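You operate a simulated robot arm through the tools that you are given. There is no shell and no other tool. Be economical: measure what you need, move in short steps, check, and stop when the job is done.

Carry out the task below with a simulated two-armed robot. There is one attempt and no reset: what you move stays moved.

JOB
Pick up the rubber block from the top of pallet twenty-six with one hand, pass it to the other hand and put it on the railed end of the trolley top.

It is judged by the outcome, as a careful person would: the job done as asked, and still so three seconds after it is handed in. It fails if anything else is knocked over, pushed out of place, dropped, spilled or broken.

ROBOT AND FRAMES
Two 7-joint arms with two-finger parallel grippers on one trunk, on a base that drives. Base frame: it is fixed to the floor where the robot stands at the start and does not move with it; the origin is under the middle of the robot, x ahead of it, y to its left, z up; the surface under the hand at the start is at about z = 604. Lengths are in mm, angles in degrees, forces in N, time in s.
The left shoulder is at the start at [20, 138, 1225], the right one opposite. With the tool pointing down near the work surface each hand reaches from about 100 to 320 mm from the robot's upright axis, wherever it stands, measured 20 degrees to its own side. Places, roughly: railed end of the trolley top [2500, 800, 700]; rubber block (4x7x12 cm) [500, 0, 700]. Payload 1.57 kg a hand.
The tool frame of a hand sits at the grasp point between the pads (the TCP): z along the fingers, y along the line on which they close. The tips reach 30 mm beyond it. The gripper opens to 80 mm. The fingers are 17 mm wide and 12 mm thick; the gripper's body (40 by 82 mm) begins 80 mm behind the TCP.
Orientation is told as [roll, pitch, yaw] about the base's x, y, z axes, in that order, counted from this pose: with the fingers straight down and closing along the base's y, the tool's x points along the base's -x, its y along +y and its z along -z.

CONTROLS
- The arms move only by the tool nudge_tool. It takes "left_moves", "right_moves" or both (then of equal length, played together; a hand with none holds still); each is one flat list of numbers, 6 for each row, row after row: the shift along the tool's x, y, z in units of 50 mm (1.0 is 50 mm), then the turn, a rotation vector about the tool's x, y, z in units of 8 degrees (1.0 is 8 degrees). In form: [tx, ty, tz, rx, ry, rz, tx, ty, tz, rx, ry, rz, ...]. A call has 1 to 10 rows; each row shifts and turns the commanded pose from where the row before left it, along the tool's axes as they then stand. "left_jaw" and "right_jaw" are, for a hand that has rows, the gripper command, from -1 (shut) to 1 (fully open), values between in proportion, set as the call begins (left out, the last holds). A call with a number of a shift or a turn outside -1 to 1 is refused whole. A row lasts 0.2 s, in which the tool goes at most 50 mm and 8.6 degrees; a call with a longer step from one row to the next is refused whole, and so is a gripper value outside its range. A pose out of reach is approached as far as the arm can. The call stops where the force on the tool passes 40 N (or 10 N more than at its start, if that is more) or the arm is blocked; 0.2 s more then pass. Each finger travels about 45 mm/s and halts on what it meets, pressing with about 43 N; the grip force reading is that of the motor and also rises with nothing between the fingers. The clock runs only during rows and for 0.2 s after the last one: add rows that do not move to give the fingers time. The reply holds the time, the measured pose of the TCP, the force on the tool along the base axes, the opening and the grip force, in the units named above and with some noise, with the torque about the TCP (base axes, N m) and any sound that the robot's microphone picked up.
- Cameras (640 x 400 px; columns grow to the right, rows downward): "scene" is now at [184.3, 11.7, 1104.7]; the picture's right is [0.15, -0.99, 0.00], its down [-0.61, -0.09, -0.79] and it looks along [0.78, 0.12, -0.61] (base axes); focal length 282 px, centre (320, 200). "left" rides on the left gripper at [72, 7, -122] in its tool frame; the picture's right is [-0.09, 1.00, 0.00], its down [-0.84, -0.08, -0.54] and it looks along [-0.54, -0.05, 0.84] (tool axes); focal length 238 px, centre (320, 200). "right" rides on the right gripper at [72, -7, -122] in its tool frame; the picture's right is [0.09, 1.00, 0.00], its down [-0.84, 0.08, -0.54] and it looks along [-0.54, 0.05, 0.84] (tool axes); focal length 238 px, centre (320, 200). There is no depth. A picture from a camera that has moved, and an enlarged one, comes with that camera's place and axes in the base frame and with its lens.
- camera(camera): a new picture of that camera. It takes no simulated time.
- lift_body(by): slides the trunk up (or, below 0, down) by that many mm; the arms and the scene camera ride with it, the base frame stays. It gives what a move gives, with no picture.
- steer(legs): drives the robot by 1 to 6 legs, each [ahead, left, turn to the left] in mm, mm and degrees, along the robot's own axes; the way and the turn of a leg run together, so that a leg with both is an arc; at most 1500 mm and 180 degrees a leg. The arms and the cameras ride along, it lands a little off, and it stops where it bumps. It gives what a move gives.
- aim_head(pan, tilt): turns the head with the scene camera to pan (to the left, within 60 degrees either way) and tilt (down, from -29 to 69), counted from straight ahead of the robot. It gives what a move gives.
- enlarge(camera, box): a new picture of the part [left, top, right, bottom] of that camera's present view, enlarged. It takes no simulated time.
- finish_job(): hands the job in; it is judged then, once.

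Work in short steps. Places have to be worked out from the pictures, the camera data and where the tool is seen: move nearer, look again, correct. Check each grasp and each placing, and mend what went wrong. You have 120 turns and 108 pictures in all, those below and enlarged ones among them. Open the grippers and draw the arms clear of the work before you hand the job in, unless the task says otherwise; then end with one line.

The tools are called after "Request:" as name(argument=value, ...) on one line, values as JSON. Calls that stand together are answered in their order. nudge_tool: Moves the arms, as the interface text tells. Its arguments: {"type":"object","properties":{"left_moves":{"type":"array"},"left_jaw":{"type":"number"},"right_moves":{"type":"array"},"right_jaw":{"type":"number"}},"required":[]} The other tools are called the same way: lift_body (by) slides the trunk up or down; steer (legs) drives the base; aim_head (pan, tilt) turns the head that bears the scene camera; camera (camera) takes a picture; enlarge (camera, box) takes an enlarged picture of a part of a camera's view; finish_job () hands the job in.

At the start:

```text
time: 0.0
left_ee_pos: [383.8, 176.4, 939.7]
left_tcp_rot: [0.1, 0.0, 0.0]
left_ft_force: [0.4, -0.1, 0.4]
left_torque: [-0.01, 0.0, -0.06]
left_finger_gap: 80.1
left_finger_force: 0.0
right_ee_pos: [389.8, -96.6, 913.1]
right_tcp_rot: [0.0, 0.0, -0.1]
right_ft_force: [-0.1, -0.1, -0.1]
right_torque: [-0.01, -0.01, 0.01]
right_finger_gap: 80.0
right_finger_force: 0.1
trunk travel left (down, up): [-600.0, 640.0]
robot x, y, heading: [5.1, 3.6, -0.1]
head pan, tilt: [8.5, 37.8]
```

scene: 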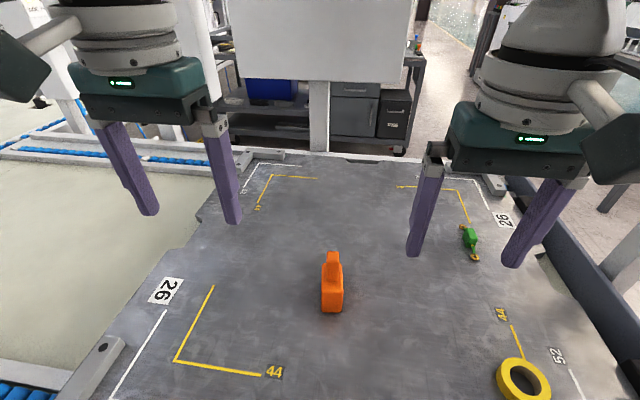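
right: 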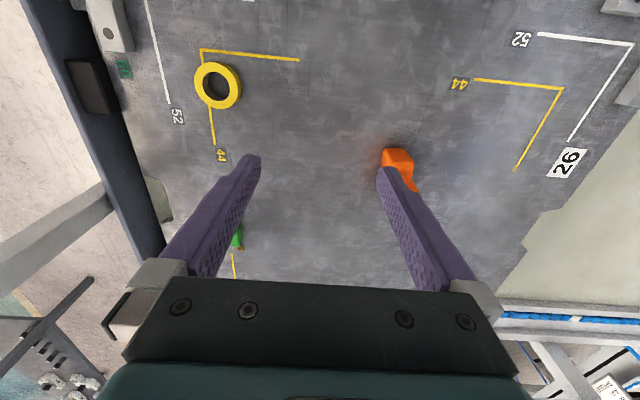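
left: 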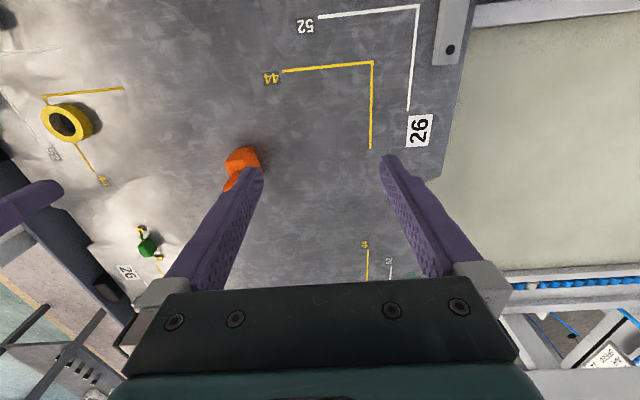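

I'll take a closer look at the orange object to tell its shape, and at the surroundings.

Request:
enlarge(camera="scene", box=[240, 210, 440, 335])

Request:
enlarge(camera="left", box=[180, 110, 340, 210])

Request:
aim_head(pan=25, tilt=10)

Request:
camera(camera="scene")

```text
3.20 times, centred on (340, 272) of scene
camera zoom: at [184.3, 11.7, 1104.7], right [0.15, -0.99, 0.0], down [-0.61, -0.09, -0.79], along [0.78, 0.12, -0.61], focal length 902 px, centre (256, -32)
```

zoom: 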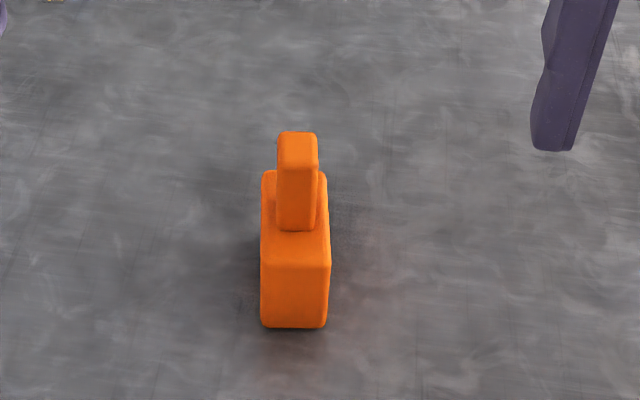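

```text
4.00 times, centred on (260, 160) of left
camera zoom: at [310.6, 182.6, 1060.5], right [0.09, 1.0, 0.0], down [0.84, -0.08, 0.54], along [0.54, -0.05, -0.84], focal length 953 px, centre (560, 360)
```

zoom: 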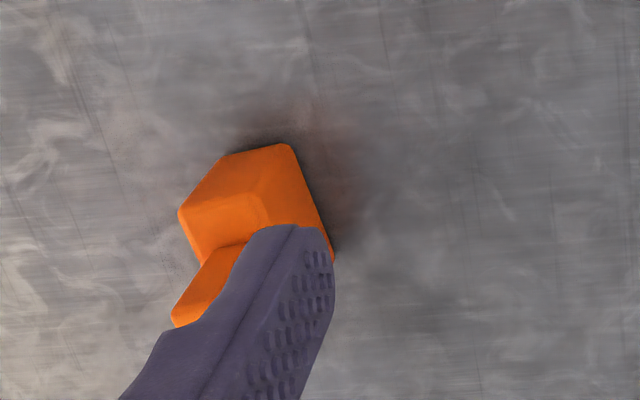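

```text
time: 0.9
left_ee_pos: [383.4, 175.4, 939.1]
left_tcp_rot: [-0.1, 0.0, 0.0]
left_ft_force: [0.3, 1.3, 0.1]
left_torque: [0.02, 0.0, 0.02]
left_finger_gap: 79.9
left_finger_force: 0.0
right_ee_pos: [390.9, -96.6, 912.8]
right_tcp_rot: [0.0, -0.1, 0.0]
right_ft_force: [0.1, -0.2, 0.5]
right_torque: [-0.01, 0.01, 0.02]
right_finger_gap: 80.1
right_finger_force: 0.2
trunk travel left (down, up): [-600.0, 640.0]
robot x, y, heading: [1.5, -0.1, -0.2]
head pan, tilt: [25.0, 10.0]
```

```text
102 pictures are left
camera scene: at [183.1, 38.2, 1149.1], right [0.42, -0.91, 0.0], down [-0.16, -0.07, -0.98], along [0.89, 0.42, -0.17], focal length 282 px, centre (320, 200)
```

scene: 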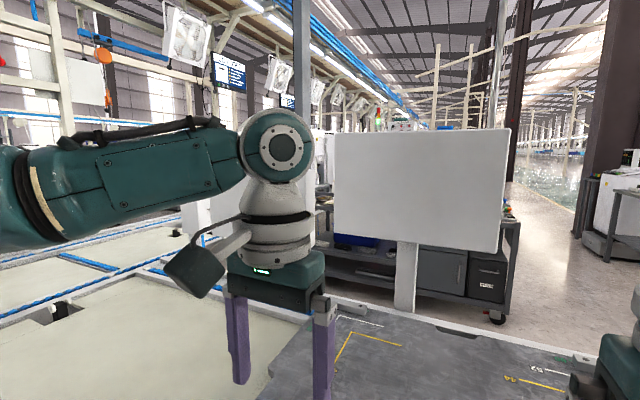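

The block is a 40 mm wide (y), ~65–70 mm deep body with a ~22 mm wide fin on top; its centre is about [511, 35], base z≈604, body top ≈670, fin x 500–526, top ≈724. My plan is to have the left hand take the body on a slant, then the right take the fin from above. First I check where the pallet's near edge is.

Request:
aim_head(pan=0, tilt=69)

Request:
camera(camera="scene")

```text
time: 2.2
left_ee_pos: [384.2, 176.5, 938.6]
left_tcp_rot: [0.0, -0.1, 0.0]
left_ft_force: [0.2, -0.4, 0.6]
left_torque: [-0.03, -0.01, -0.04]
left_finger_gap: 80.0
left_finger_force: 0.1
right_ee_pos: [390.5, -96.4, 913.3]
right_tcp_rot: [0.0, 0.0, 0.1]
right_ft_force: [-0.9, -0.4, -0.6]
right_torque: [-0.02, -0.02, -0.01]
right_finger_gap: 79.8
right_finger_force: 0.1
trunk travel left (down, up): [-600.0, 640.0]
robot x, y, heading: [0.9, 0.5, -0.2]
head pan, tilt: [0.0, 68.8]
```

```text
101 pictures are left
camera scene: at [154.8, -1.1, 1065.4], right [0.0, -1.0, 0.0], down [-0.93, 0.0, -0.36], along [0.36, 0.0, -0.93], focal length 282 px, centre (320, 200)
```

scene: 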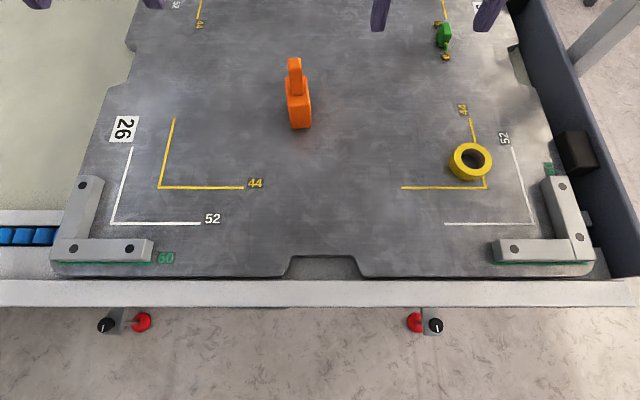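

The pallet frame's near edge is at x≈160, so the base must not advance; lowering the trunk gives reach instead. The hands are well clear of everything, so lower it 200 mm.

Request:
lift_body(by=-200)

```text
time: 4.4
left_ee_pos: [383.6, 176.3, 738.1]
left_tcp_rot: [0.0, 0.0, 0.0]
left_ft_force: [-0.2, -0.2, -0.3]
left_torque: [0.01, 0.03, 0.01]
left_finger_gap: 80.3
left_finger_force: 0.0
right_ee_pos: [389.8, -97.0, 714.5]
right_tcp_rot: [0.0, 0.1, -0.1]
right_ft_force: [0.3, -0.4, 0.3]
right_torque: [0.0, -0.01, 0.01]
right_finger_gap: 80.0
right_finger_force: 0.1
trunk travel left (down, up): [-400.0, 840.0]
robot x, y, heading: [-5.1, -0.5, -0.0]
head pan, tilt: [0.0, 68.8]
```

Now pitch the left hand 48° (pointing ahead and down) and move the right hand up 100 mm out of the way.

Request:
nudge_tool(left_moves=[0, 0, 0, 0, -1, 0, 0, 0, 0, 0, -1, 0, 0, 0, 0, 0, -1, 0, 0, 0, 0, 0, -1, 0, 0, 0, 0, 0, -1, 0, 0, 0, 0, 0, -1, 0], right_moves=[0, -0.5, -0.5, 0, 0, 0, 0, -0.5, -0.5, 0, 0, 0, 0, 0, -0.5, 0, 0, 0, 0, 0, -0.5, 0, 0, 0, 0, 0, 0, 0, 0, 0, 0, 0, 0, 0, 0, 0])

Request:
aim_head(pan=0, tilt=40)

Request:
camera(camera="scene")

Request:
camera(camera="left")

```text
time: 5.8
left_ee_pos: [382.8, 174.9, 740.1]
left_tcp_rot: [0.0, -48.1, 0.0]
left_ft_force: [0.5, 0.5, 0.6]
left_torque: [-0.03, -0.01, 0.02]
left_finger_gap: 79.7
left_finger_force: 0.0
right_ee_pos: [389.7, -147.4, 816.4]
right_tcp_rot: [-0.1, 0.0, -0.1]
right_ft_force: [-0.1, -0.4, -0.1]
right_torque: [0.01, 0.01, 0.0]
right_finger_gap: 79.6
right_finger_force: 0.1
trunk travel left (down, up): [-400.0, 840.0]
robot x, y, heading: [2.1, 0.2, -0.1]
head pan, tilt: [0.0, 68.8]
```

```text
time: 6.7
left_ee_pos: [383.9, 176.5, 738.7]
left_tcp_rot: [0.0, -48.0, -0.1]
left_ft_force: [-1.0, 0.0, 0.5]
left_torque: [-0.03, 0.0, 0.0]
left_finger_gap: 79.9
left_finger_force: 0.1
right_ee_pos: [389.6, -148.3, 815.0]
right_tcp_rot: [0.0, -0.1, -0.1]
right_ft_force: [-1.1, 0.4, 0.3]
right_torque: [-0.01, 0.0, 0.0]
right_finger_gap: 80.2
right_finger_force: 0.0
trunk travel left (down, up): [-400.0, 840.0]
robot x, y, heading: [-0.1, 3.4, -0.1]
head pan, tilt: [0.0, 40.0]
```

```text
100 pictures are left
camera scene: at [183.8, -1.1, 901.4], right [0.0, -1.0, 0.0], down [-0.64, 0.0, -0.77], along [0.77, 0.0, -0.64], focal length 282 px, centre (320, 200)
```

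scene: 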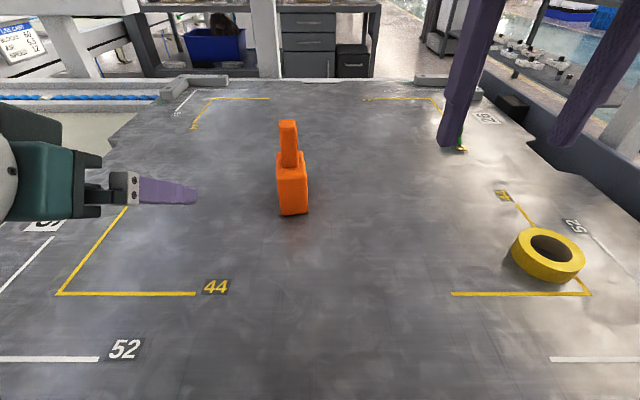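

```text
99 pictures are left
camera left: at [243.9, 182.2, 767.4], right [0.06, 1.0, 0.07], down [0.16, -0.08, 0.98], along [0.99, -0.05, -0.16], focal length 238 px, centre (320, 200)
```

left: 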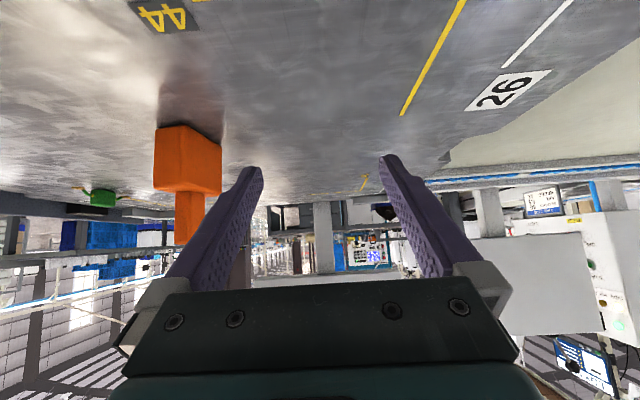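

Refine the block's place with an enlarged view.

Request:
enlarge(camera="scene", box=[230, 110, 358, 230])

Request:
enlarge(camera="left", box=[110, 100, 270, 200])

```text
3.33 times, centred on (294, 170) of scene
camera zoom: at [183.8, -1.1, 901.4], right [0.0, -1.0, 0.0], down [-0.64, 0.0, -0.77], along [0.77, 0.0, -0.64], focal length 940 px, centre (407, 300)
```

zoom: 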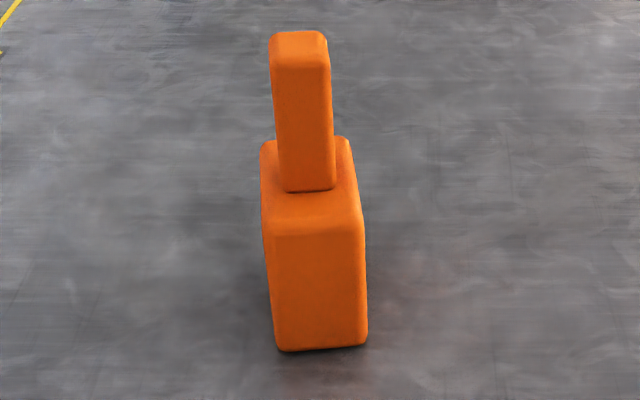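

```text
4.00 times, centred on (190, 150) of left
camera zoom: at [243.9, 182.2, 767.4], right [0.06, 1.0, 0.07], down [0.16, -0.08, 0.98], along [0.99, -0.05, -0.16], focal length 953 px, centre (840, 400)
```

zoom: 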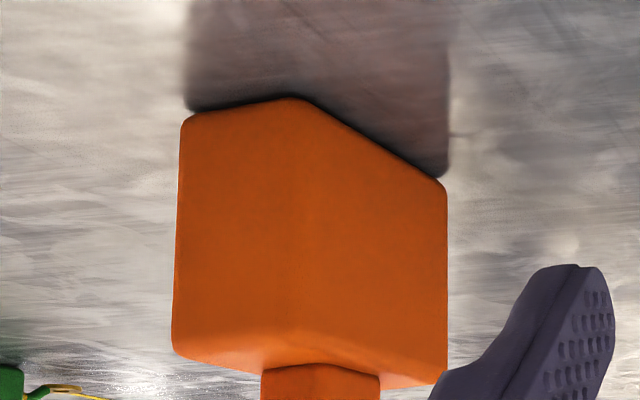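

Triangulating both views, the pallet surface is really at z≈654: block centre ≈[480, 35], body z 654–713, fin x 470–490 up to ≈764, turned about +6°. I bring the left hand to a pre-grasp 120 mm back along its approach line.

Request:
nudge_tool(left_moves=[-0.43, 0, -0.39, 0, 0, 0, 0, -0.75, 0, 0, 0, 0, 0, -0.75, 0, 0, 0, 0, 0, -0.75, 0, 0, 0, 0, 0, -0.75, 0, 0, 0, 0, 0, 0, 0, -0.557, 0, -0.5], left_jaw=1)

Request:
camera(camera="left")

Request:
camera(camera="scene")

```text
time: 8.1
left_ee_pos: [385.9, 26.6, 767.5]
left_tcp_rot: [0.1, -47.9, 6.0]
left_ft_force: [0.3, 0.3, -0.1]
left_torque: [0.02, 0.01, 0.02]
left_finger_gap: 80.1
left_finger_force: 0.0
right_ee_pos: [389.4, -147.4, 816.3]
right_tcp_rot: [-0.2, -0.1, 0.1]
right_ft_force: [-0.1, -0.5, 0.9]
right_torque: [0.03, 0.01, -0.02]
right_finger_gap: 79.9
right_finger_force: 0.0
trunk travel left (down, up): [-400.0, 840.0]
robot x, y, heading: [0.1, -1.0, -0.1]
head pan, tilt: [0.0, 40.0]
```

```text
96 pictures are left
camera left: at [245.9, 18.3, 795.0], right [-0.04, 1.0, 0.07], down [0.16, -0.06, 0.98], along [0.99, 0.05, -0.16], focal length 238 px, centre (320, 200)
```

left: 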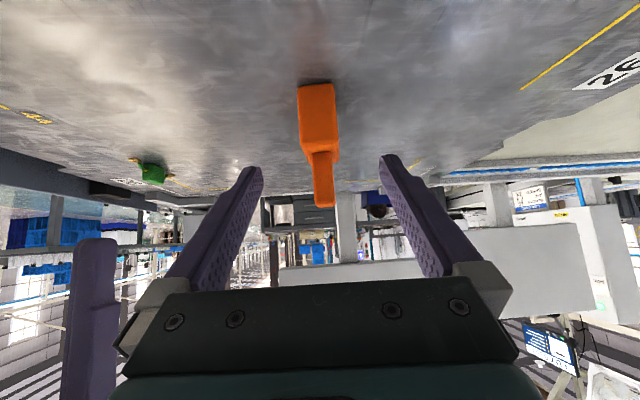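

```text
95 pictures are left
camera scene: at [183.8, -1.2, 901.4], right [0.0, -1.0, 0.0], down [-0.64, 0.0, -0.77], along [0.77, 0.0, -0.64], focal length 282 px, centre (320, 200)
```

scene: 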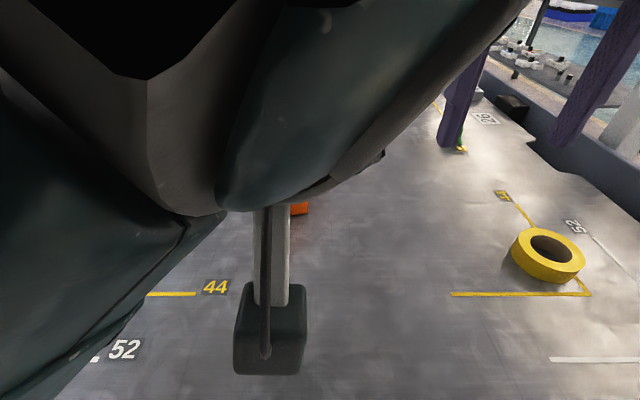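

The block lies between the fingers' line. Enlarge to check alignment before advancing.

Request:
enlarge(camera="left", box=[240, 70, 400, 220])

Request:
camera(camera="right")

```text
2.67 times, centred on (320, 145) of left
camera zoom: at [245.9, 18.3, 795.0], right [-0.04, 1.0, 0.07], down [0.16, -0.06, 0.98], along [0.99, 0.05, -0.16], focal length 636 px, centre (320, 347)
```

zoom: 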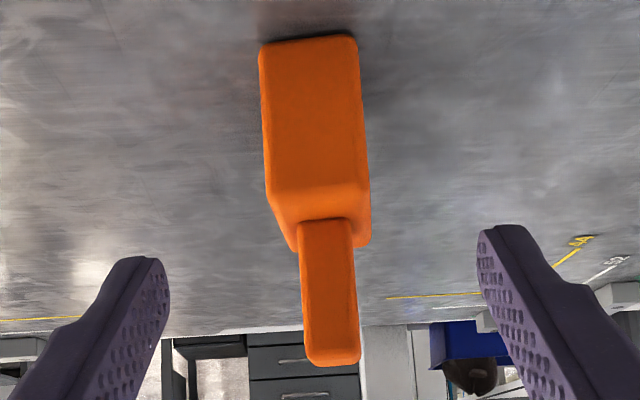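

```text
93 pictures are left
camera right: at [317.7, -154.3, 938.6], right [-0.09, 1.0, 0.0], down [0.84, 0.08, 0.54], along [0.54, 0.05, -0.84], focal length 238 px, centre (320, 200)
```

right: 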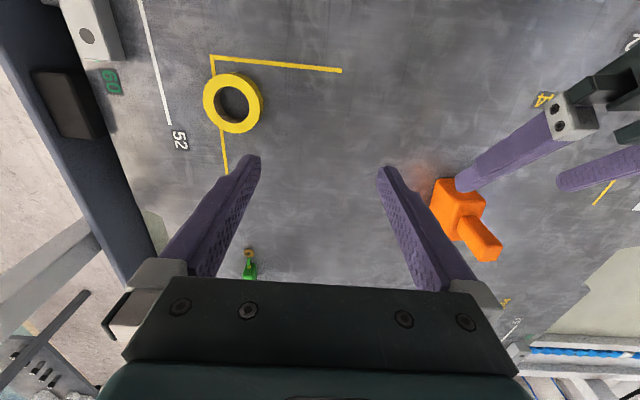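

Front-edge measure confirms: front centre [449.5, 32], z 654, yaw ≈7°. Advance 120 mm along the fingers.

Request:
nudge_tool(left_moves=[0, 0, 0.4, 0, 0, 0, 0, 0, 0.4, 0, 0, 0, 0, 0, 0.4, 0, 0, 0, 0, 0, 0.4, 0, 0, 0, 0, 0, 0.4, 0, 0, 0, 0, 0, 0.4, 0, 0, 0])

Request:
camera(camera="left")

Request:
camera(camera="right")

```text
time: 9.5
left_ee_pos: [473.0, 34.5, 687.9]
left_tcp_rot: [0.0, -48.0, 5.9]
left_ft_force: [-0.3, -0.4, -0.7]
left_torque: [0.0, 0.0, 0.01]
left_finger_gap: 80.1
left_finger_force: 0.0
right_ee_pos: [391.0, -147.7, 815.9]
right_tcp_rot: [0.1, 0.0, 0.0]
right_ft_force: [0.1, 0.0, 0.0]
right_torque: [-0.05, -0.02, -0.01]
right_finger_gap: 79.8
right_finger_force: 0.0
trunk travel left (down, up): [-400.0, 840.0]
robot x, y, heading: [-4.0, 1.6, 0.1]
head pan, tilt: [0.0, 40.0]
```

```text
92 pictures are left
camera left: at [332.7, 26.6, 715.1], right [-0.04, 1.0, 0.07], down [0.16, -0.06, 0.98], along [0.99, 0.05, -0.16], focal length 238 px, centre (320, 200)
```

left: 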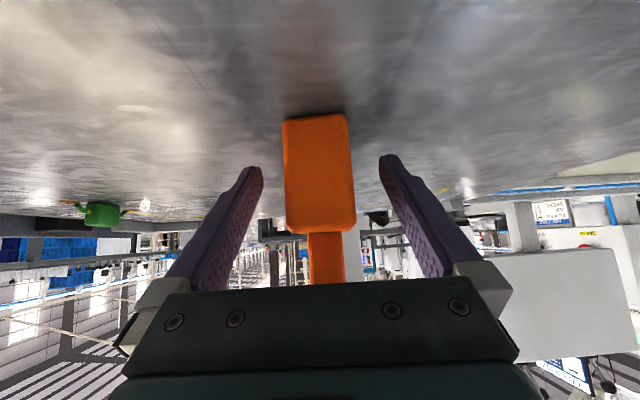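

```text
91 pictures are left
camera right: at [318.1, -154.3, 938.7], right [-0.09, 1.0, 0.0], down [0.84, 0.08, 0.54], along [0.54, 0.05, -0.84], focal length 238 px, centre (320, 200)
```

right: 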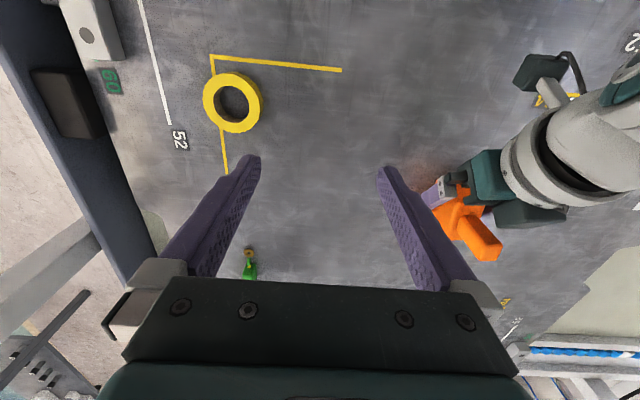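

The block is centred between the fingers and no contact was felt. Close the left gripper.

Request:
nudge_tool(left_moves=[0, 0, 0, 0, 0, 0, 0, 0, 0, 0, 0, 0, 0, 0, 0, 0, 0, 0, 0, 0, 0, 0, 0, 0, 0, 0, 0, 0, 0, 0, 0, 0, 0, 0, 0, 0], left_jaw=-1)

Request:
camera(camera="left")

```text
time: 10.9
left_ee_pos: [471.7, 36.5, 688.5]
left_tcp_rot: [0.1, -48.0, 6.0]
left_ft_force: [-1.2, 1.9, 1.2]
left_torque: [0.06, 0.02, 0.05]
left_finger_gap: 35.7
left_finger_force: 42.8
right_ee_pos: [389.9, -146.2, 816.4]
right_tcp_rot: [0.1, 0.0, 0.0]
right_ft_force: [0.4, 0.8, 0.8]
right_torque: [0.02, -0.01, -0.01]
right_finger_gap: 80.2
right_finger_force: 0.0
trunk travel left (down, up): [-400.0, 840.0]
robot x, y, heading: [3.3, -0.1, -0.1]
head pan, tilt: [0.0, 40.0]
```

```text
90 pictures are left
camera left: at [332.3, 27.5, 715.2], right [-0.04, 1.0, 0.07], down [0.16, -0.06, 0.98], along [0.99, 0.05, -0.16], focal length 238 px, centre (320, 200)
```

left: 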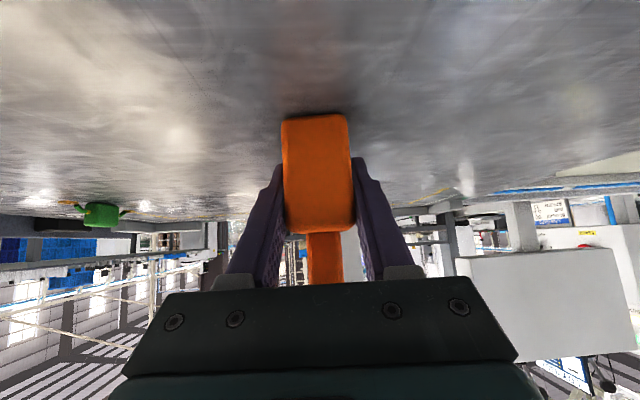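

Gripped at 35.7 mm opening. Lift 20 mm first, then more, straight up.

Request:
nudge_tool(left_moves=[-0.3, 0, -0.27, 0, 0, 0, -0.3, 0, -0.27, 0, 0, 0, -0.3, 0, -0.27, 0, 0, 0, -0.3, 0, -0.27, 0, 0, 0, -0.3, 0, -0.27, 0, 0, 0, -0.3, 0, -0.27, 0, 0, 0])

Request:
camera(camera="left")

Request:
camera(camera="right")

Request:
camera(camera="scene")

```text
time: 12.3
left_ee_pos: [472.2, 46.4, 800.7]
left_tcp_rot: [2.8, -47.9, 4.5]
left_ft_force: [0.1, -0.2, -4.1]
left_torque: [0.03, 0.01, -0.01]
left_finger_gap: 35.6
left_finger_force: 42.7
right_ee_pos: [389.2, -147.6, 815.0]
right_tcp_rot: [0.0, 0.0, 0.1]
right_ft_force: [0.0, 0.0, 0.1]
right_torque: [-0.03, -0.04, -0.03]
right_finger_gap: 79.9
right_finger_force: 0.0
trunk travel left (down, up): [-400.0, 840.0]
robot x, y, heading: [-0.5, 0.5, -0.0]
head pan, tilt: [0.0, 40.0]
```

```text
89 pictures are left
camera left: at [333.0, 36.6, 829.1], right [-0.05, 0.99, 0.1], down [0.17, -0.09, 0.98], along [0.98, 0.07, -0.16], focal length 238 px, centre (320, 200)
```

left: 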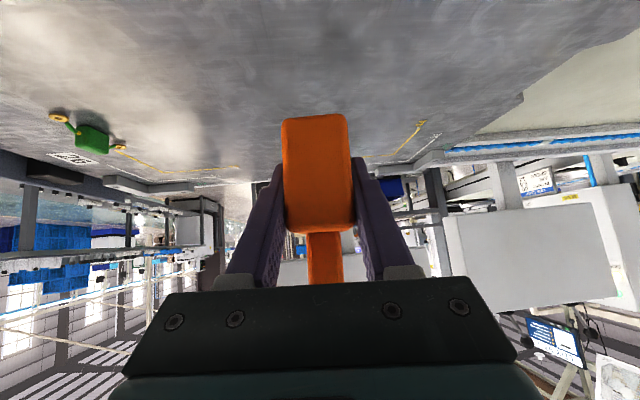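

```text
88 pictures are left
camera right: at [317.7, -154.1, 938.5], right [-0.09, 1.0, 0.0], down [0.84, 0.08, 0.54], along [0.54, 0.05, -0.84], focal length 238 px, centre (320, 200)
```

right: 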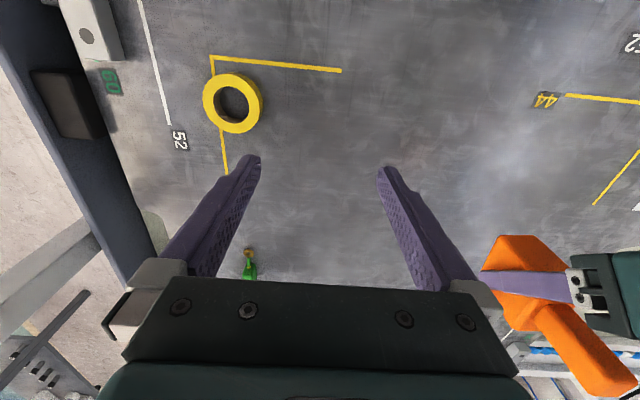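

```text
87 pictures are left
camera scene: at [183.7, -1.1, 901.4], right [0.0, -1.0, 0.0], down [-0.64, 0.0, -0.77], along [0.77, 0.0, -0.64], focal length 282 px, centre (320, 200)
```

scene: 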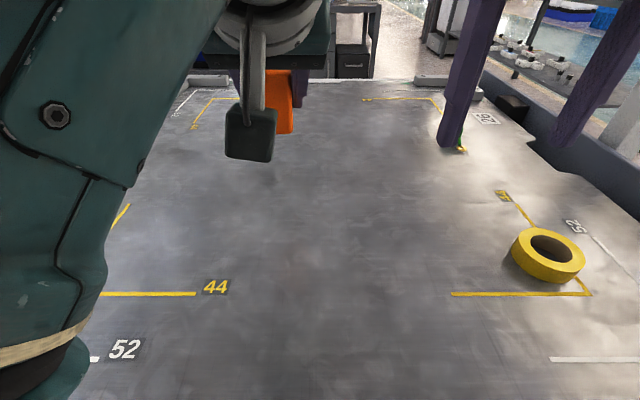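

Held firmly and lifted (weight ≈0.4 kg), but the left arm is near a limit here. I yaw the left hand about 28° clockwise, which puts its wrist to the left and leaves room for the right hand.

Request:
nudge_tool(left_moves=[0, 0, 0, 0.743, 0, 0.669, 0, 0, 0, 0.743, 0, 0.669, 0, 0, 0, 0.743, 0, 0.669, 0, 0, 0, 0.5, 0, 0.45, 0, 0, 0, 0, 0, 0])

Request:
camera(camera="scene")

Request:
camera(camera="right")

```text
time: 13.5
left_ee_pos: [471.3, 35.5, 808.4]
left_tcp_rot: [0.0, -48.0, -23.4]
left_ft_force: [0.0, 0.7, -3.0]
left_torque: [0.0, 0.01, 0.01]
left_finger_gap: 35.9
left_finger_force: 42.5
right_ee_pos: [389.7, -147.2, 816.1]
right_tcp_rot: [0.0, 0.0, 0.0]
right_ft_force: [0.0, -0.1, 0.1]
right_torque: [0.0, 0.02, -0.02]
right_finger_gap: 79.9
right_finger_force: 0.0
trunk travel left (down, up): [-400.0, 840.0]
robot x, y, heading: [-1.8, -1.7, 0.1]
head pan, tilt: [0.0, 40.0]
```

```text
86 pictures are left
camera scene: at [183.4, -1.2, 901.4], right [0.0, -1.0, 0.0], down [-0.64, 0.0, -0.77], along [0.77, 0.0, -0.64], focal length 282 px, centre (320, 200)
```

scene: 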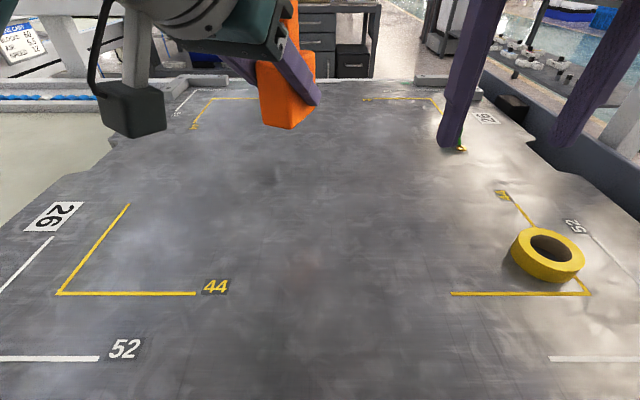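

```text
85 pictures are left
camera right: at [317.4, -154.3, 938.4], right [-0.09, 1.0, 0.0], down [0.84, 0.08, 0.54], along [0.54, 0.05, -0.84], focal length 238 px, centre (320, 200)
```

right: 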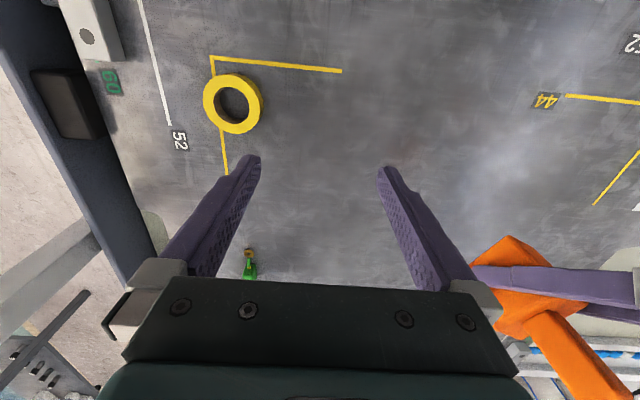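

That pose is reached cleanly. Continue turning the left hand to yaw −90 (pointing at the robot's right), so the right hand can come down unrotated on the fin from above.

Request:
nudge_tool(left_moves=[0, 0, 0, 0.743, 0, 0.669, 0, 0, 0, 0.743, 0, 0.669, 0, 0, 0, 0.743, 0, 0.669, 0, 0, 0, 0.743, 0, 0.669, 0, 0, 0, 0.743, 0, 0.669, 0, 0, 0, 0.743, 0, 0.669, 0, 0, 0, 0.743, 0, 0.669, 0, 0, 0, 0.743, 0, 0.669, 0, 0, 0, 0.25, 0, 0.225, 0, 0, 0, 0, 0, 0])

Request:
camera(camera="scene")

```text
time: 15.7
left_ee_pos: [471.3, 35.4, 810.3]
left_tcp_rot: [0.1, -48.0, -90.2]
left_ft_force: [1.0, -0.3, -3.6]
left_torque: [0.02, -0.01, 0.01]
left_finger_gap: 35.8
left_finger_force: 42.6
right_ee_pos: [390.6, -148.0, 815.0]
right_tcp_rot: [0.1, 0.0, -0.2]
right_ft_force: [-0.5, -0.6, 0.1]
right_torque: [0.01, 0.01, -0.01]
right_finger_gap: 80.1
right_finger_force: 0.1
trunk travel left (down, up): [-400.0, 840.0]
robot x, y, heading: [-4.4, 2.8, -0.1]
head pan, tilt: [0.0, 40.0]
```

```text
84 pictures are left
camera scene: at [183.5, -1.1, 901.4], right [0.0, -1.0, 0.0], down [-0.64, 0.0, -0.77], along [0.77, 0.0, -0.64], focal length 282 px, centre (320, 200)
```

scene: 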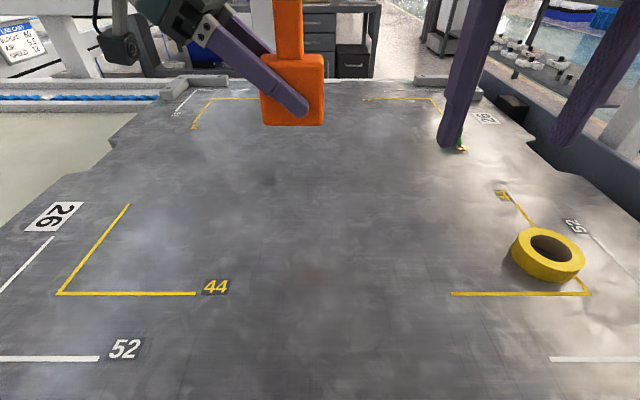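

Head up to see the handover; draw the left hand 50 mm nearer the robot, and raise the right hand 140 mm at the same time.

Request:
nudge_tool(left_moves=[0, -0.33, 0, 0, 0, 0, 0, -0.33, 0, 0, 0, 0, 0, -0.34, 0, 0, 0, 0, 0, 0, 0, 0, 0, 0], right_moves=[0, 0, -0.9, 0, 0, 0, 0, 0, -0.9, 0, 0, 0, 0, 0, -0.9, 0, 0, 0, 0, 0, 0, 0, 0, 0])

Request:
aim_head(pan=0, tilt=12)

Request:
camera(camera="scene")

Request:
camera(camera="right")

```text
time: 16.9
left_ee_pos: [420.3, 37.2, 809.9]
left_tcp_rot: [-0.4, -47.8, -89.7]
left_ft_force: [0.7, -0.4, -4.3]
left_torque: [0.04, 0.01, 0.0]
left_finger_gap: 35.8
left_finger_force: 42.8
right_ee_pos: [382.0, -150.3, 918.6]
right_tcp_rot: [-0.1, 5.2, -0.9]
right_ft_force: [-0.4, -0.7, -0.3]
right_torque: [0.02, 0.02, 0.0]
right_finger_gap: 80.0
right_finger_force: 0.1
trunk travel left (down, up): [-400.0, 840.0]
robot x, y, heading: [3.3, 0.1, -0.2]
head pan, tilt: [0.0, 40.0]
stopped in row 4 (right hand): the arm was blocked; the commanded pose is now the measured one
```

```text
time: 17.8
left_ee_pos: [421.8, 37.1, 810.7]
left_tcp_rot: [0.0, -47.9, -89.9]
left_ft_force: [-0.2, 0.0, -4.1]
left_torque: [0.02, 0.01, -0.02]
left_finger_gap: 35.6
left_finger_force: 42.6
right_ee_pos: [382.9, -150.8, 917.9]
right_tcp_rot: [-0.2, 5.1, -0.8]
right_ft_force: [0.6, -0.3, -0.1]
right_torque: [-0.02, 0.01, 0.01]
right_finger_gap: 80.3
right_finger_force: 0.0
trunk travel left (down, up): [-400.0, 840.0]
robot x, y, heading: [3.0, 0.9, -0.0]
head pan, tilt: [0.0, 12.0]
```

```text
83 pictures are left
camera scene: at [191.8, -1.1, 945.7], right [0.0, -1.0, 0.0], down [-0.21, 0.0, -0.98], along [0.98, 0.0, -0.21], focal length 282 px, centre (320, 200)
```

scene: 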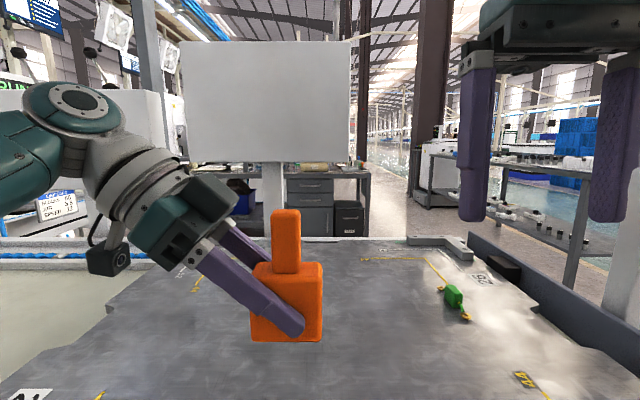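

```text
82 pictures are left
camera right: at [321.9, -156.6, 1046.9], right [-0.08, 1.0, 0.01], down [0.88, 0.07, 0.47], along [0.46, 0.04, -0.88], focal length 238 px, centre (320, 200)
```

right: 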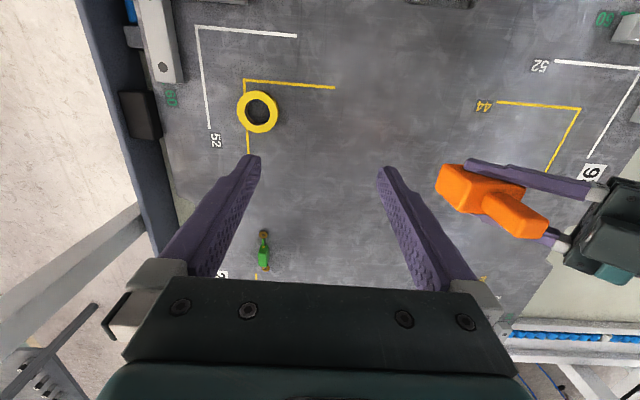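

The right arm hit its upward limit relative to its shoulder. Raise the trunk 100 mm, then lower the left hand back by 100 mm and level the right.

Request:
lift_body(by=100)

Request:
nudge_tool(left_moves=[0.5, 0, 0.446, 0, 0, 0, 0.5, 0, 0.446, 0, 0, 0, 0.5, 0, 0.446, 0, 0, 0, 0, 0, 0, 0, 0, 0], right_moves=[0, 0, 0.4, 0, -0.64, 0.1, 0, 0, 0.4, 0, 0, 0, 0, 0, 0.2, 0, 0, 0, 0, 0, 0, 0, 0, 0])

Request:
camera(camera="right")

Request:
camera(camera="scene")

```text
time: 19.2
left_ee_pos: [422.6, 36.3, 909.5]
left_tcp_rot: [-0.2, -47.9, -89.9]
left_ft_force: [0.2, -0.5, -4.7]
left_torque: [0.02, 0.01, -0.01]
left_finger_gap: 35.7
left_finger_force: 42.3
right_ee_pos: [384.9, -150.1, 1018.4]
right_tcp_rot: [0.0, 5.2, -0.8]
right_ft_force: [0.3, -1.0, 0.1]
right_torque: [-0.02, -0.03, -0.03]
right_finger_gap: 80.0
right_finger_force: 0.0
trunk travel left (down, up): [-500.0, 740.0]
robot x, y, heading: [-0.9, 0.0, 0.2]
head pan, tilt: [0.0, 12.0]
```

```text
time: 20.2
left_ee_pos: [420.8, 39.2, 809.7]
left_tcp_rot: [-0.1, -47.9, -89.9]
left_ft_force: [0.2, 0.3, -3.4]
left_torque: [0.03, 0.02, -0.01]
left_finger_gap: 35.3
left_finger_force: 42.8
right_ee_pos: [381.5, -151.3, 969.9]
right_tcp_rot: [-0.1, -0.2, -1.6]
right_ft_force: [0.3, -0.5, 0.4]
right_torque: [-0.01, -0.04, 0.03]
right_finger_gap: 80.0
right_finger_force: 0.0
trunk travel left (down, up): [-500.0, 740.0]
robot x, y, heading: [-3.0, 0.1, 0.1]
head pan, tilt: [0.0, 12.0]
```

```text
81 pictures are left
camera right: at [309.6, -155.6, 1092.4], right [-0.06, 1.0, 0.0], down [0.84, 0.05, 0.55], along [0.54, 0.03, -0.84], focal length 238 px, centre (320, 200)
```

right: 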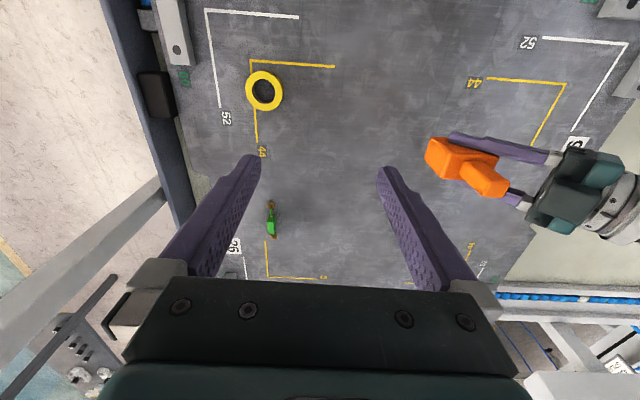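

```text
80 pictures are left
camera scene: at [191.9, -1.1, 1045.8], right [0.0, -1.0, 0.0], down [-0.21, 0.0, -0.98], along [0.98, 0.0, -0.21], focal length 282 px, centre (320, 200)
```

scene: 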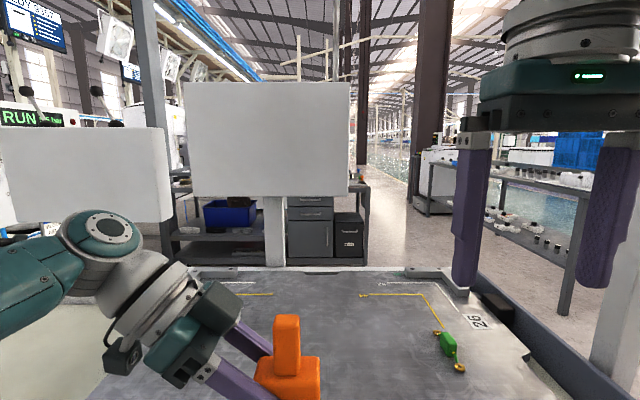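

Measure the fin's place with enlarged views from scene and right cameras.

Request:
enlarge(camera="scene", box=[230, 300, 358, 400])

Request:
enlarge(camera="right", box=[400, 110, 560, 220])

```text
4.00 times, centred on (294, 350) of scene
camera zoom: at [191.9, -1.1, 1045.8], right [0.0, -1.0, 0.0], down [-0.21, 0.0, -0.98], along [0.98, 0.0, -0.21], focal length 1128 px, centre (424, -400)
```

zoom: 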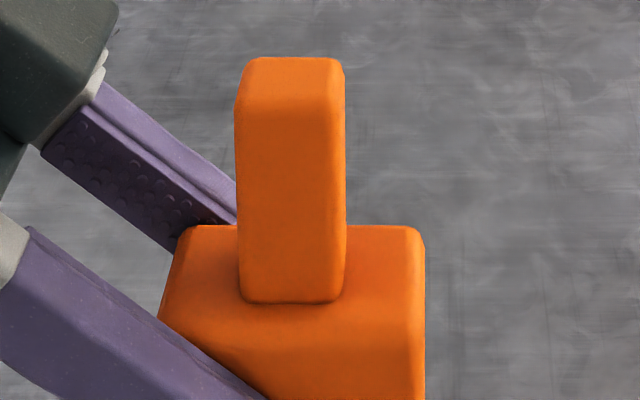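

```text
3.64 times, centred on (480, 165) of right
camera zoom: at [309.6, -155.6, 1092.4], right [-0.06, 1.0, 0.0], down [0.84, 0.05, 0.55], along [0.54, 0.03, -0.84], focal length 867 px, centre (-262, 327)
```

zoom: 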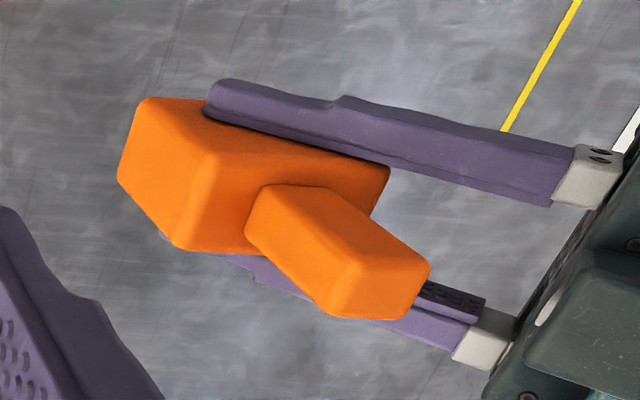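

Fin measured at centre [420, 28], top z≈886. Narrow the right jaw to ~52 mm and move above it at z 970.

Request:
nudge_tool(right_moves=[0, 0, 0, 0, 0, -0.2, -0.19, 0.9, 0, 0, 0, 0, -0.19, 0.9, 0, 0, 0, 0, -0.19, 0.9, 0, 0, 0, 0, -0.2, 0.88, 0, 0, 0, 0, 0, 0, 0, 0, 0, 0], right_jaw=0.3)

Request:
camera(camera="scene")

Request:
camera(camera="right")

```text
time: 21.6
left_ee_pos: [420.8, 38.3, 809.5]
left_tcp_rot: [-0.1, -48.0, -89.9]
left_ft_force: [-0.3, -0.2, -3.8]
left_torque: [0.05, -0.02, 0.0]
left_finger_gap: 35.6
left_finger_force: 42.5
right_ee_pos: [417.6, 30.3, 968.9]
right_tcp_rot: [-0.1, -0.3, 0.2]
right_ft_force: [-0.5, 0.6, 0.7]
right_torque: [-0.03, 0.02, 0.03]
right_finger_gap: 51.8
right_finger_force: 0.0
trunk travel left (down, up): [-500.0, 740.0]
robot x, y, heading: [-0.7, -1.7, 0.1]
head pan, tilt: [0.0, 12.0]
```

```text
77 pictures are left
camera scene: at [191.8, -1.6, 1045.8], right [0.0, -1.0, 0.0], down [-0.21, 0.0, -0.98], along [0.98, 0.0, -0.21], focal length 282 px, centre (320, 200)
```

scene: 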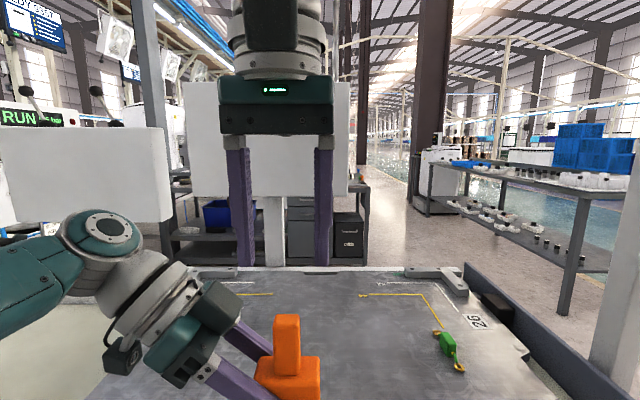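

```text
76 pictures are left
camera right: at [345.8, 23.6, 1091.0], right [-0.09, 1.0, 0.0], down [0.83, 0.08, 0.55], along [0.54, 0.05, -0.84], focal length 238 px, centre (320, 200)
```

right: 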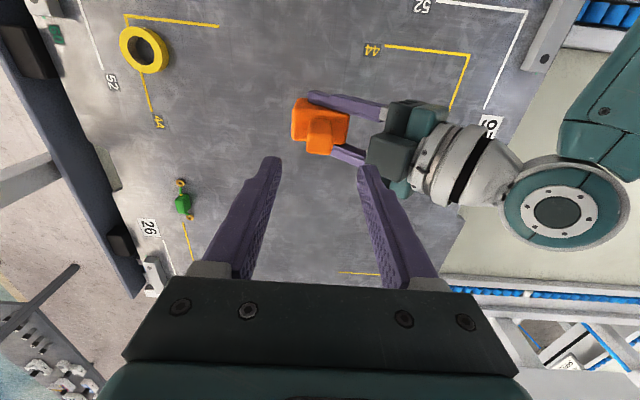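

Aligned over the fin. Descend 60 mm and recheck.

Request:
nudge_tool(right_moves=[-0.04, -0.04, 0.4, 0, 0, 0, 0, 0, 0.4, 0, 0, 0, 0, 0, 0.4, 0, 0, 0])

Request:
enlarge(camera="scene", box=[180, 200, 380, 400])

Request:
camera(camera="right")

```text
time: 22.4
left_ee_pos: [420.5, 37.5, 810.0]
left_tcp_rot: [-0.2, -48.1, -89.9]
left_ft_force: [-0.1, 0.0, -4.4]
left_torque: [0.01, -0.01, -0.01]
left_finger_gap: 35.9
left_finger_force: 42.9
right_ee_pos: [421.7, 25.8, 908.5]
right_tcp_rot: [-0.2, -0.2, 0.1]
right_ft_force: [0.3, -0.1, -0.2]
right_torque: [0.02, 0.01, -0.01]
right_finger_gap: 51.9
right_finger_force: 0.1
trunk travel left (down, up): [-500.0, 740.0]
robot x, y, heading: [2.8, 0.9, -0.1]
head pan, tilt: [0.0, 12.0]
```

```text
2.00 times, centred on (280, 300) of scene
camera zoom: at [191.7, -1.1, 1045.8], right [0.0, -1.0, 0.0], down [-0.21, 0.0, -0.98], along [0.98, 0.0, -0.21], focal length 564 px, centre (400, 0)
```

zoom: 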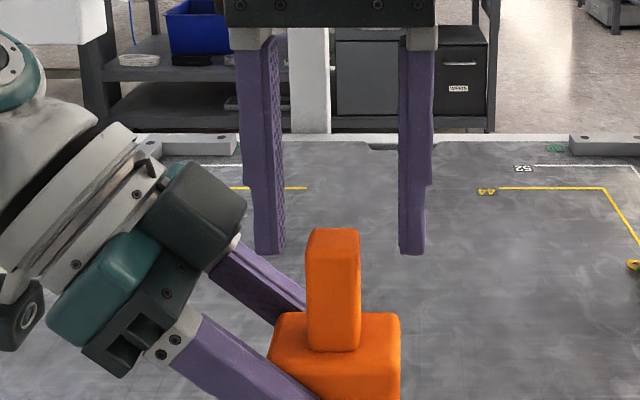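

```text
74 pictures are left
camera right: at [348.7, 20.4, 1031.0], right [-0.09, 1.0, 0.0], down [0.83, 0.08, 0.55], along [0.54, 0.05, -0.84], focal length 238 px, centre (320, 200)
```

right: 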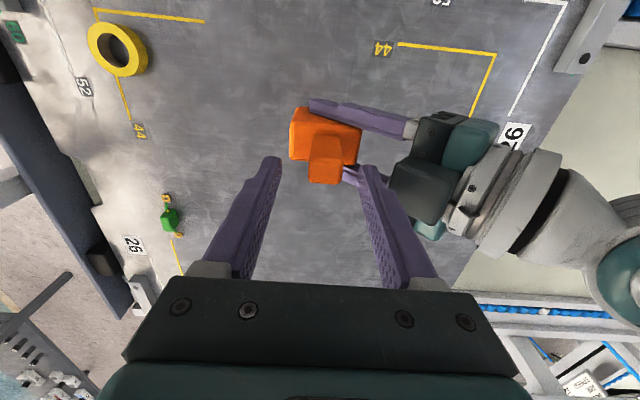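

Fin is about 2–3 mm left of the fingers' middle; correct by 2 mm and descend 38 mm.

Request:
nudge_tool(right_moves=[0, 0.04, 0.2, 0, 0, 0, 0, 0, 0.2, 0, 0, 0, 0, 0, 0.2, 0, 0, 0, 0, 0, 0.16, 0, 0, 0])

Request:
enlarge(camera="scene", box=[180, 200, 380, 400])

Request:
camera(camera="right")

```text
time: 23.4
left_ee_pos: [421.1, 39.0, 808.8]
left_tcp_rot: [-0.1, -48.1, -89.9]
left_ft_force: [-0.5, 0.3, -4.2]
left_torque: [0.06, 0.04, -0.02]
left_finger_gap: 35.7
left_finger_force: 42.7
right_ee_pos: [421.5, 27.4, 871.1]
right_tcp_rot: [0.0, -0.3, 0.0]
right_ft_force: [-0.6, -0.7, 0.7]
right_torque: [0.03, -0.01, 0.02]
right_finger_gap: 52.3
right_finger_force: 0.1
trunk travel left (down, up): [-500.0, 740.0]
robot x, y, heading: [1.3, 0.1, -0.2]
head pan, tilt: [0.0, 12.0]
```

```text
2.00 times, centred on (280, 300) of scene
camera zoom: at [191.8, -1.1, 1045.9], right [0.0, -1.0, 0.0], down [-0.21, 0.0, -0.98], along [0.98, 0.0, -0.21], focal length 564 px, centre (400, 0)
```

zoom: 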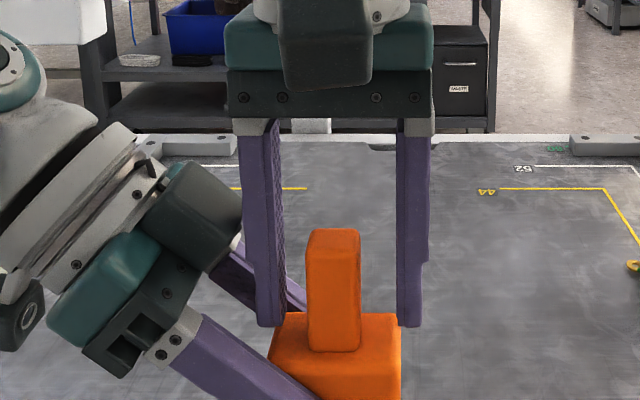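

```text
72 pictures are left
camera right: at [348.7, 21.3, 993.8], right [-0.09, 1.0, 0.0], down [0.83, 0.08, 0.55], along [0.54, 0.05, -0.84], focal length 238 px, centre (320, 200)
```

right: 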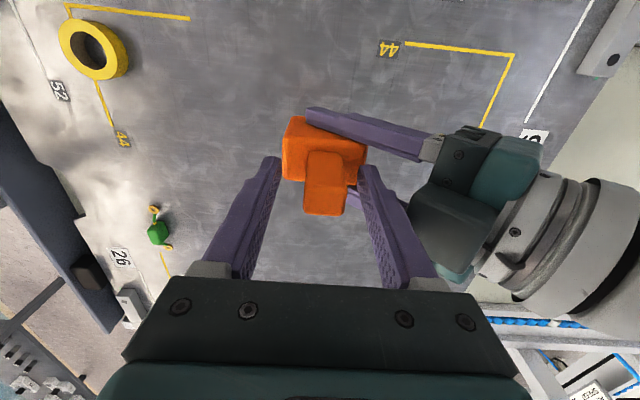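

Right fingers straddle the fin just above the body. Close the right gripper.

Request:
nudge_tool(right_moves=[0, 0, 0, 0, 0, 0, 0, 0, 0, 0, 0, 0, 0, 0, 0, 0, 0, 0, 0, 0, 0, 0, 0, 0, 0, 0, 0, 0, 0, 0], right_jaw=-1)

Request:
enlarge(camera="scene", box=[180, 200, 380, 400])

```text
time: 24.6
left_ee_pos: [421.1, 38.0, 809.5]
left_tcp_rot: [-0.1, -48.1, -90.1]
left_ft_force: [-1.7, -19.2, -2.0]
left_torque: [1.07, -0.21, 0.19]
left_finger_gap: 35.7
left_finger_force: 42.8
right_ee_pos: [421.2, 28.5, 872.9]
right_tcp_rot: [0.2, -0.3, 0.1]
right_ft_force: [1.5, 18.6, -0.5]
right_torque: [0.12, 0.12, -0.22]
right_finger_gap: 23.9
right_finger_force: 35.7
trunk travel left (down, up): [-500.0, 740.0]
robot x, y, heading: [1.9, -0.8, -0.2]
head pan, tilt: [0.0, 12.0]
```

```text
2.00 times, centred on (280, 300) of scene
camera zoom: at [191.8, -0.9, 1045.9], right [0.0, -1.0, 0.0], down [-0.21, 0.0, -0.98], along [0.98, 0.0, -0.21], focal length 564 px, centre (400, 0)
```

zoom: 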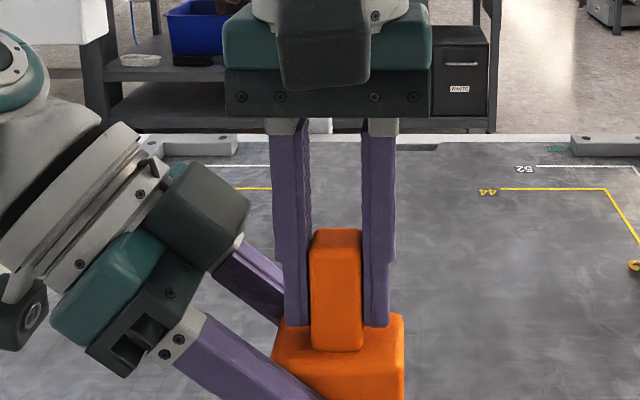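

The fin is gripped (23.9 mm) with ~19 N side load; relieve it by 1.5 mm toward +y.

Request:
nudge_tool(right_moves=[0, 0.03, 0, 0, 0, 0, 0, 0, 0, 0, 0, 0, 0, 0, 0, 0, 0, 0])

```text
time: 25.4
left_ee_pos: [419.6, 38.1, 810.7]
left_tcp_rot: [-0.2, -48.0, -89.8]
left_ft_force: [-6.2, -11.9, -4.6]
left_torque: [0.14, -0.39, -0.35]
left_finger_gap: 35.6
left_finger_force: 42.7
right_ee_pos: [420.9, 30.2, 871.0]
right_tcp_rot: [0.1, -0.5, 0.1]
right_ft_force: [7.1, 12.6, 1.1]
right_torque: [0.6, 0.01, 0.28]
right_finger_gap: 23.9
right_finger_force: 35.7
trunk travel left (down, up): [-500.0, 740.0]
robot x, y, heading: [-1.3, -3.0, -0.1]
head pan, tilt: [0.0, 12.0]
```

Side load has dropped; release the left hand now, opening it fully.

Request:
nudge_tool(left_moves=[0, 0, 0, 0, 0, 0, 0, 0, 0, 0, 0, 0, 0, 0, 0, 0, 0, 0, 0, 0, 0, 0, 0, 0], left_jaw=1)

Request:
enlarge(camera="scene", box=[180, 200, 380, 400])

```text
time: 26.4
left_ee_pos: [421.5, 39.4, 809.5]
left_tcp_rot: [-0.1, -48.0, -89.9]
left_ft_force: [0.4, 0.9, 0.0]
left_torque: [-0.02, 0.01, 0.02]
left_finger_gap: 80.0
left_finger_force: 0.1
right_ee_pos: [419.7, 29.9, 872.4]
right_tcp_rot: [0.0, -0.4, 0.0]
right_ft_force: [0.1, -0.1, 0.4]
right_torque: [0.0, -0.01, -0.04]
right_finger_gap: 23.6
right_finger_force: 35.8
trunk travel left (down, up): [-500.0, 740.0]
robot x, y, heading: [0.8, 2.9, 0.3]
head pan, tilt: [0.0, 12.0]
```

```text
2.00 times, centred on (280, 300) of scene
camera zoom: at [191.9, -1.1, 1044.8], right [0.0, -1.0, 0.0], down [-0.22, 0.0, -0.98], along [0.98, 0.0, -0.22], focal length 564 px, centre (400, 0)
```

zoom: 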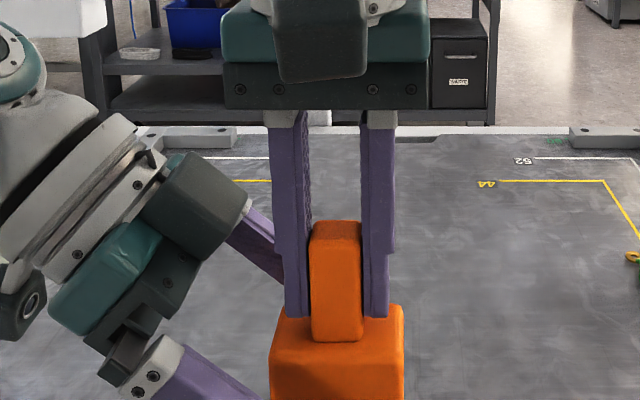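

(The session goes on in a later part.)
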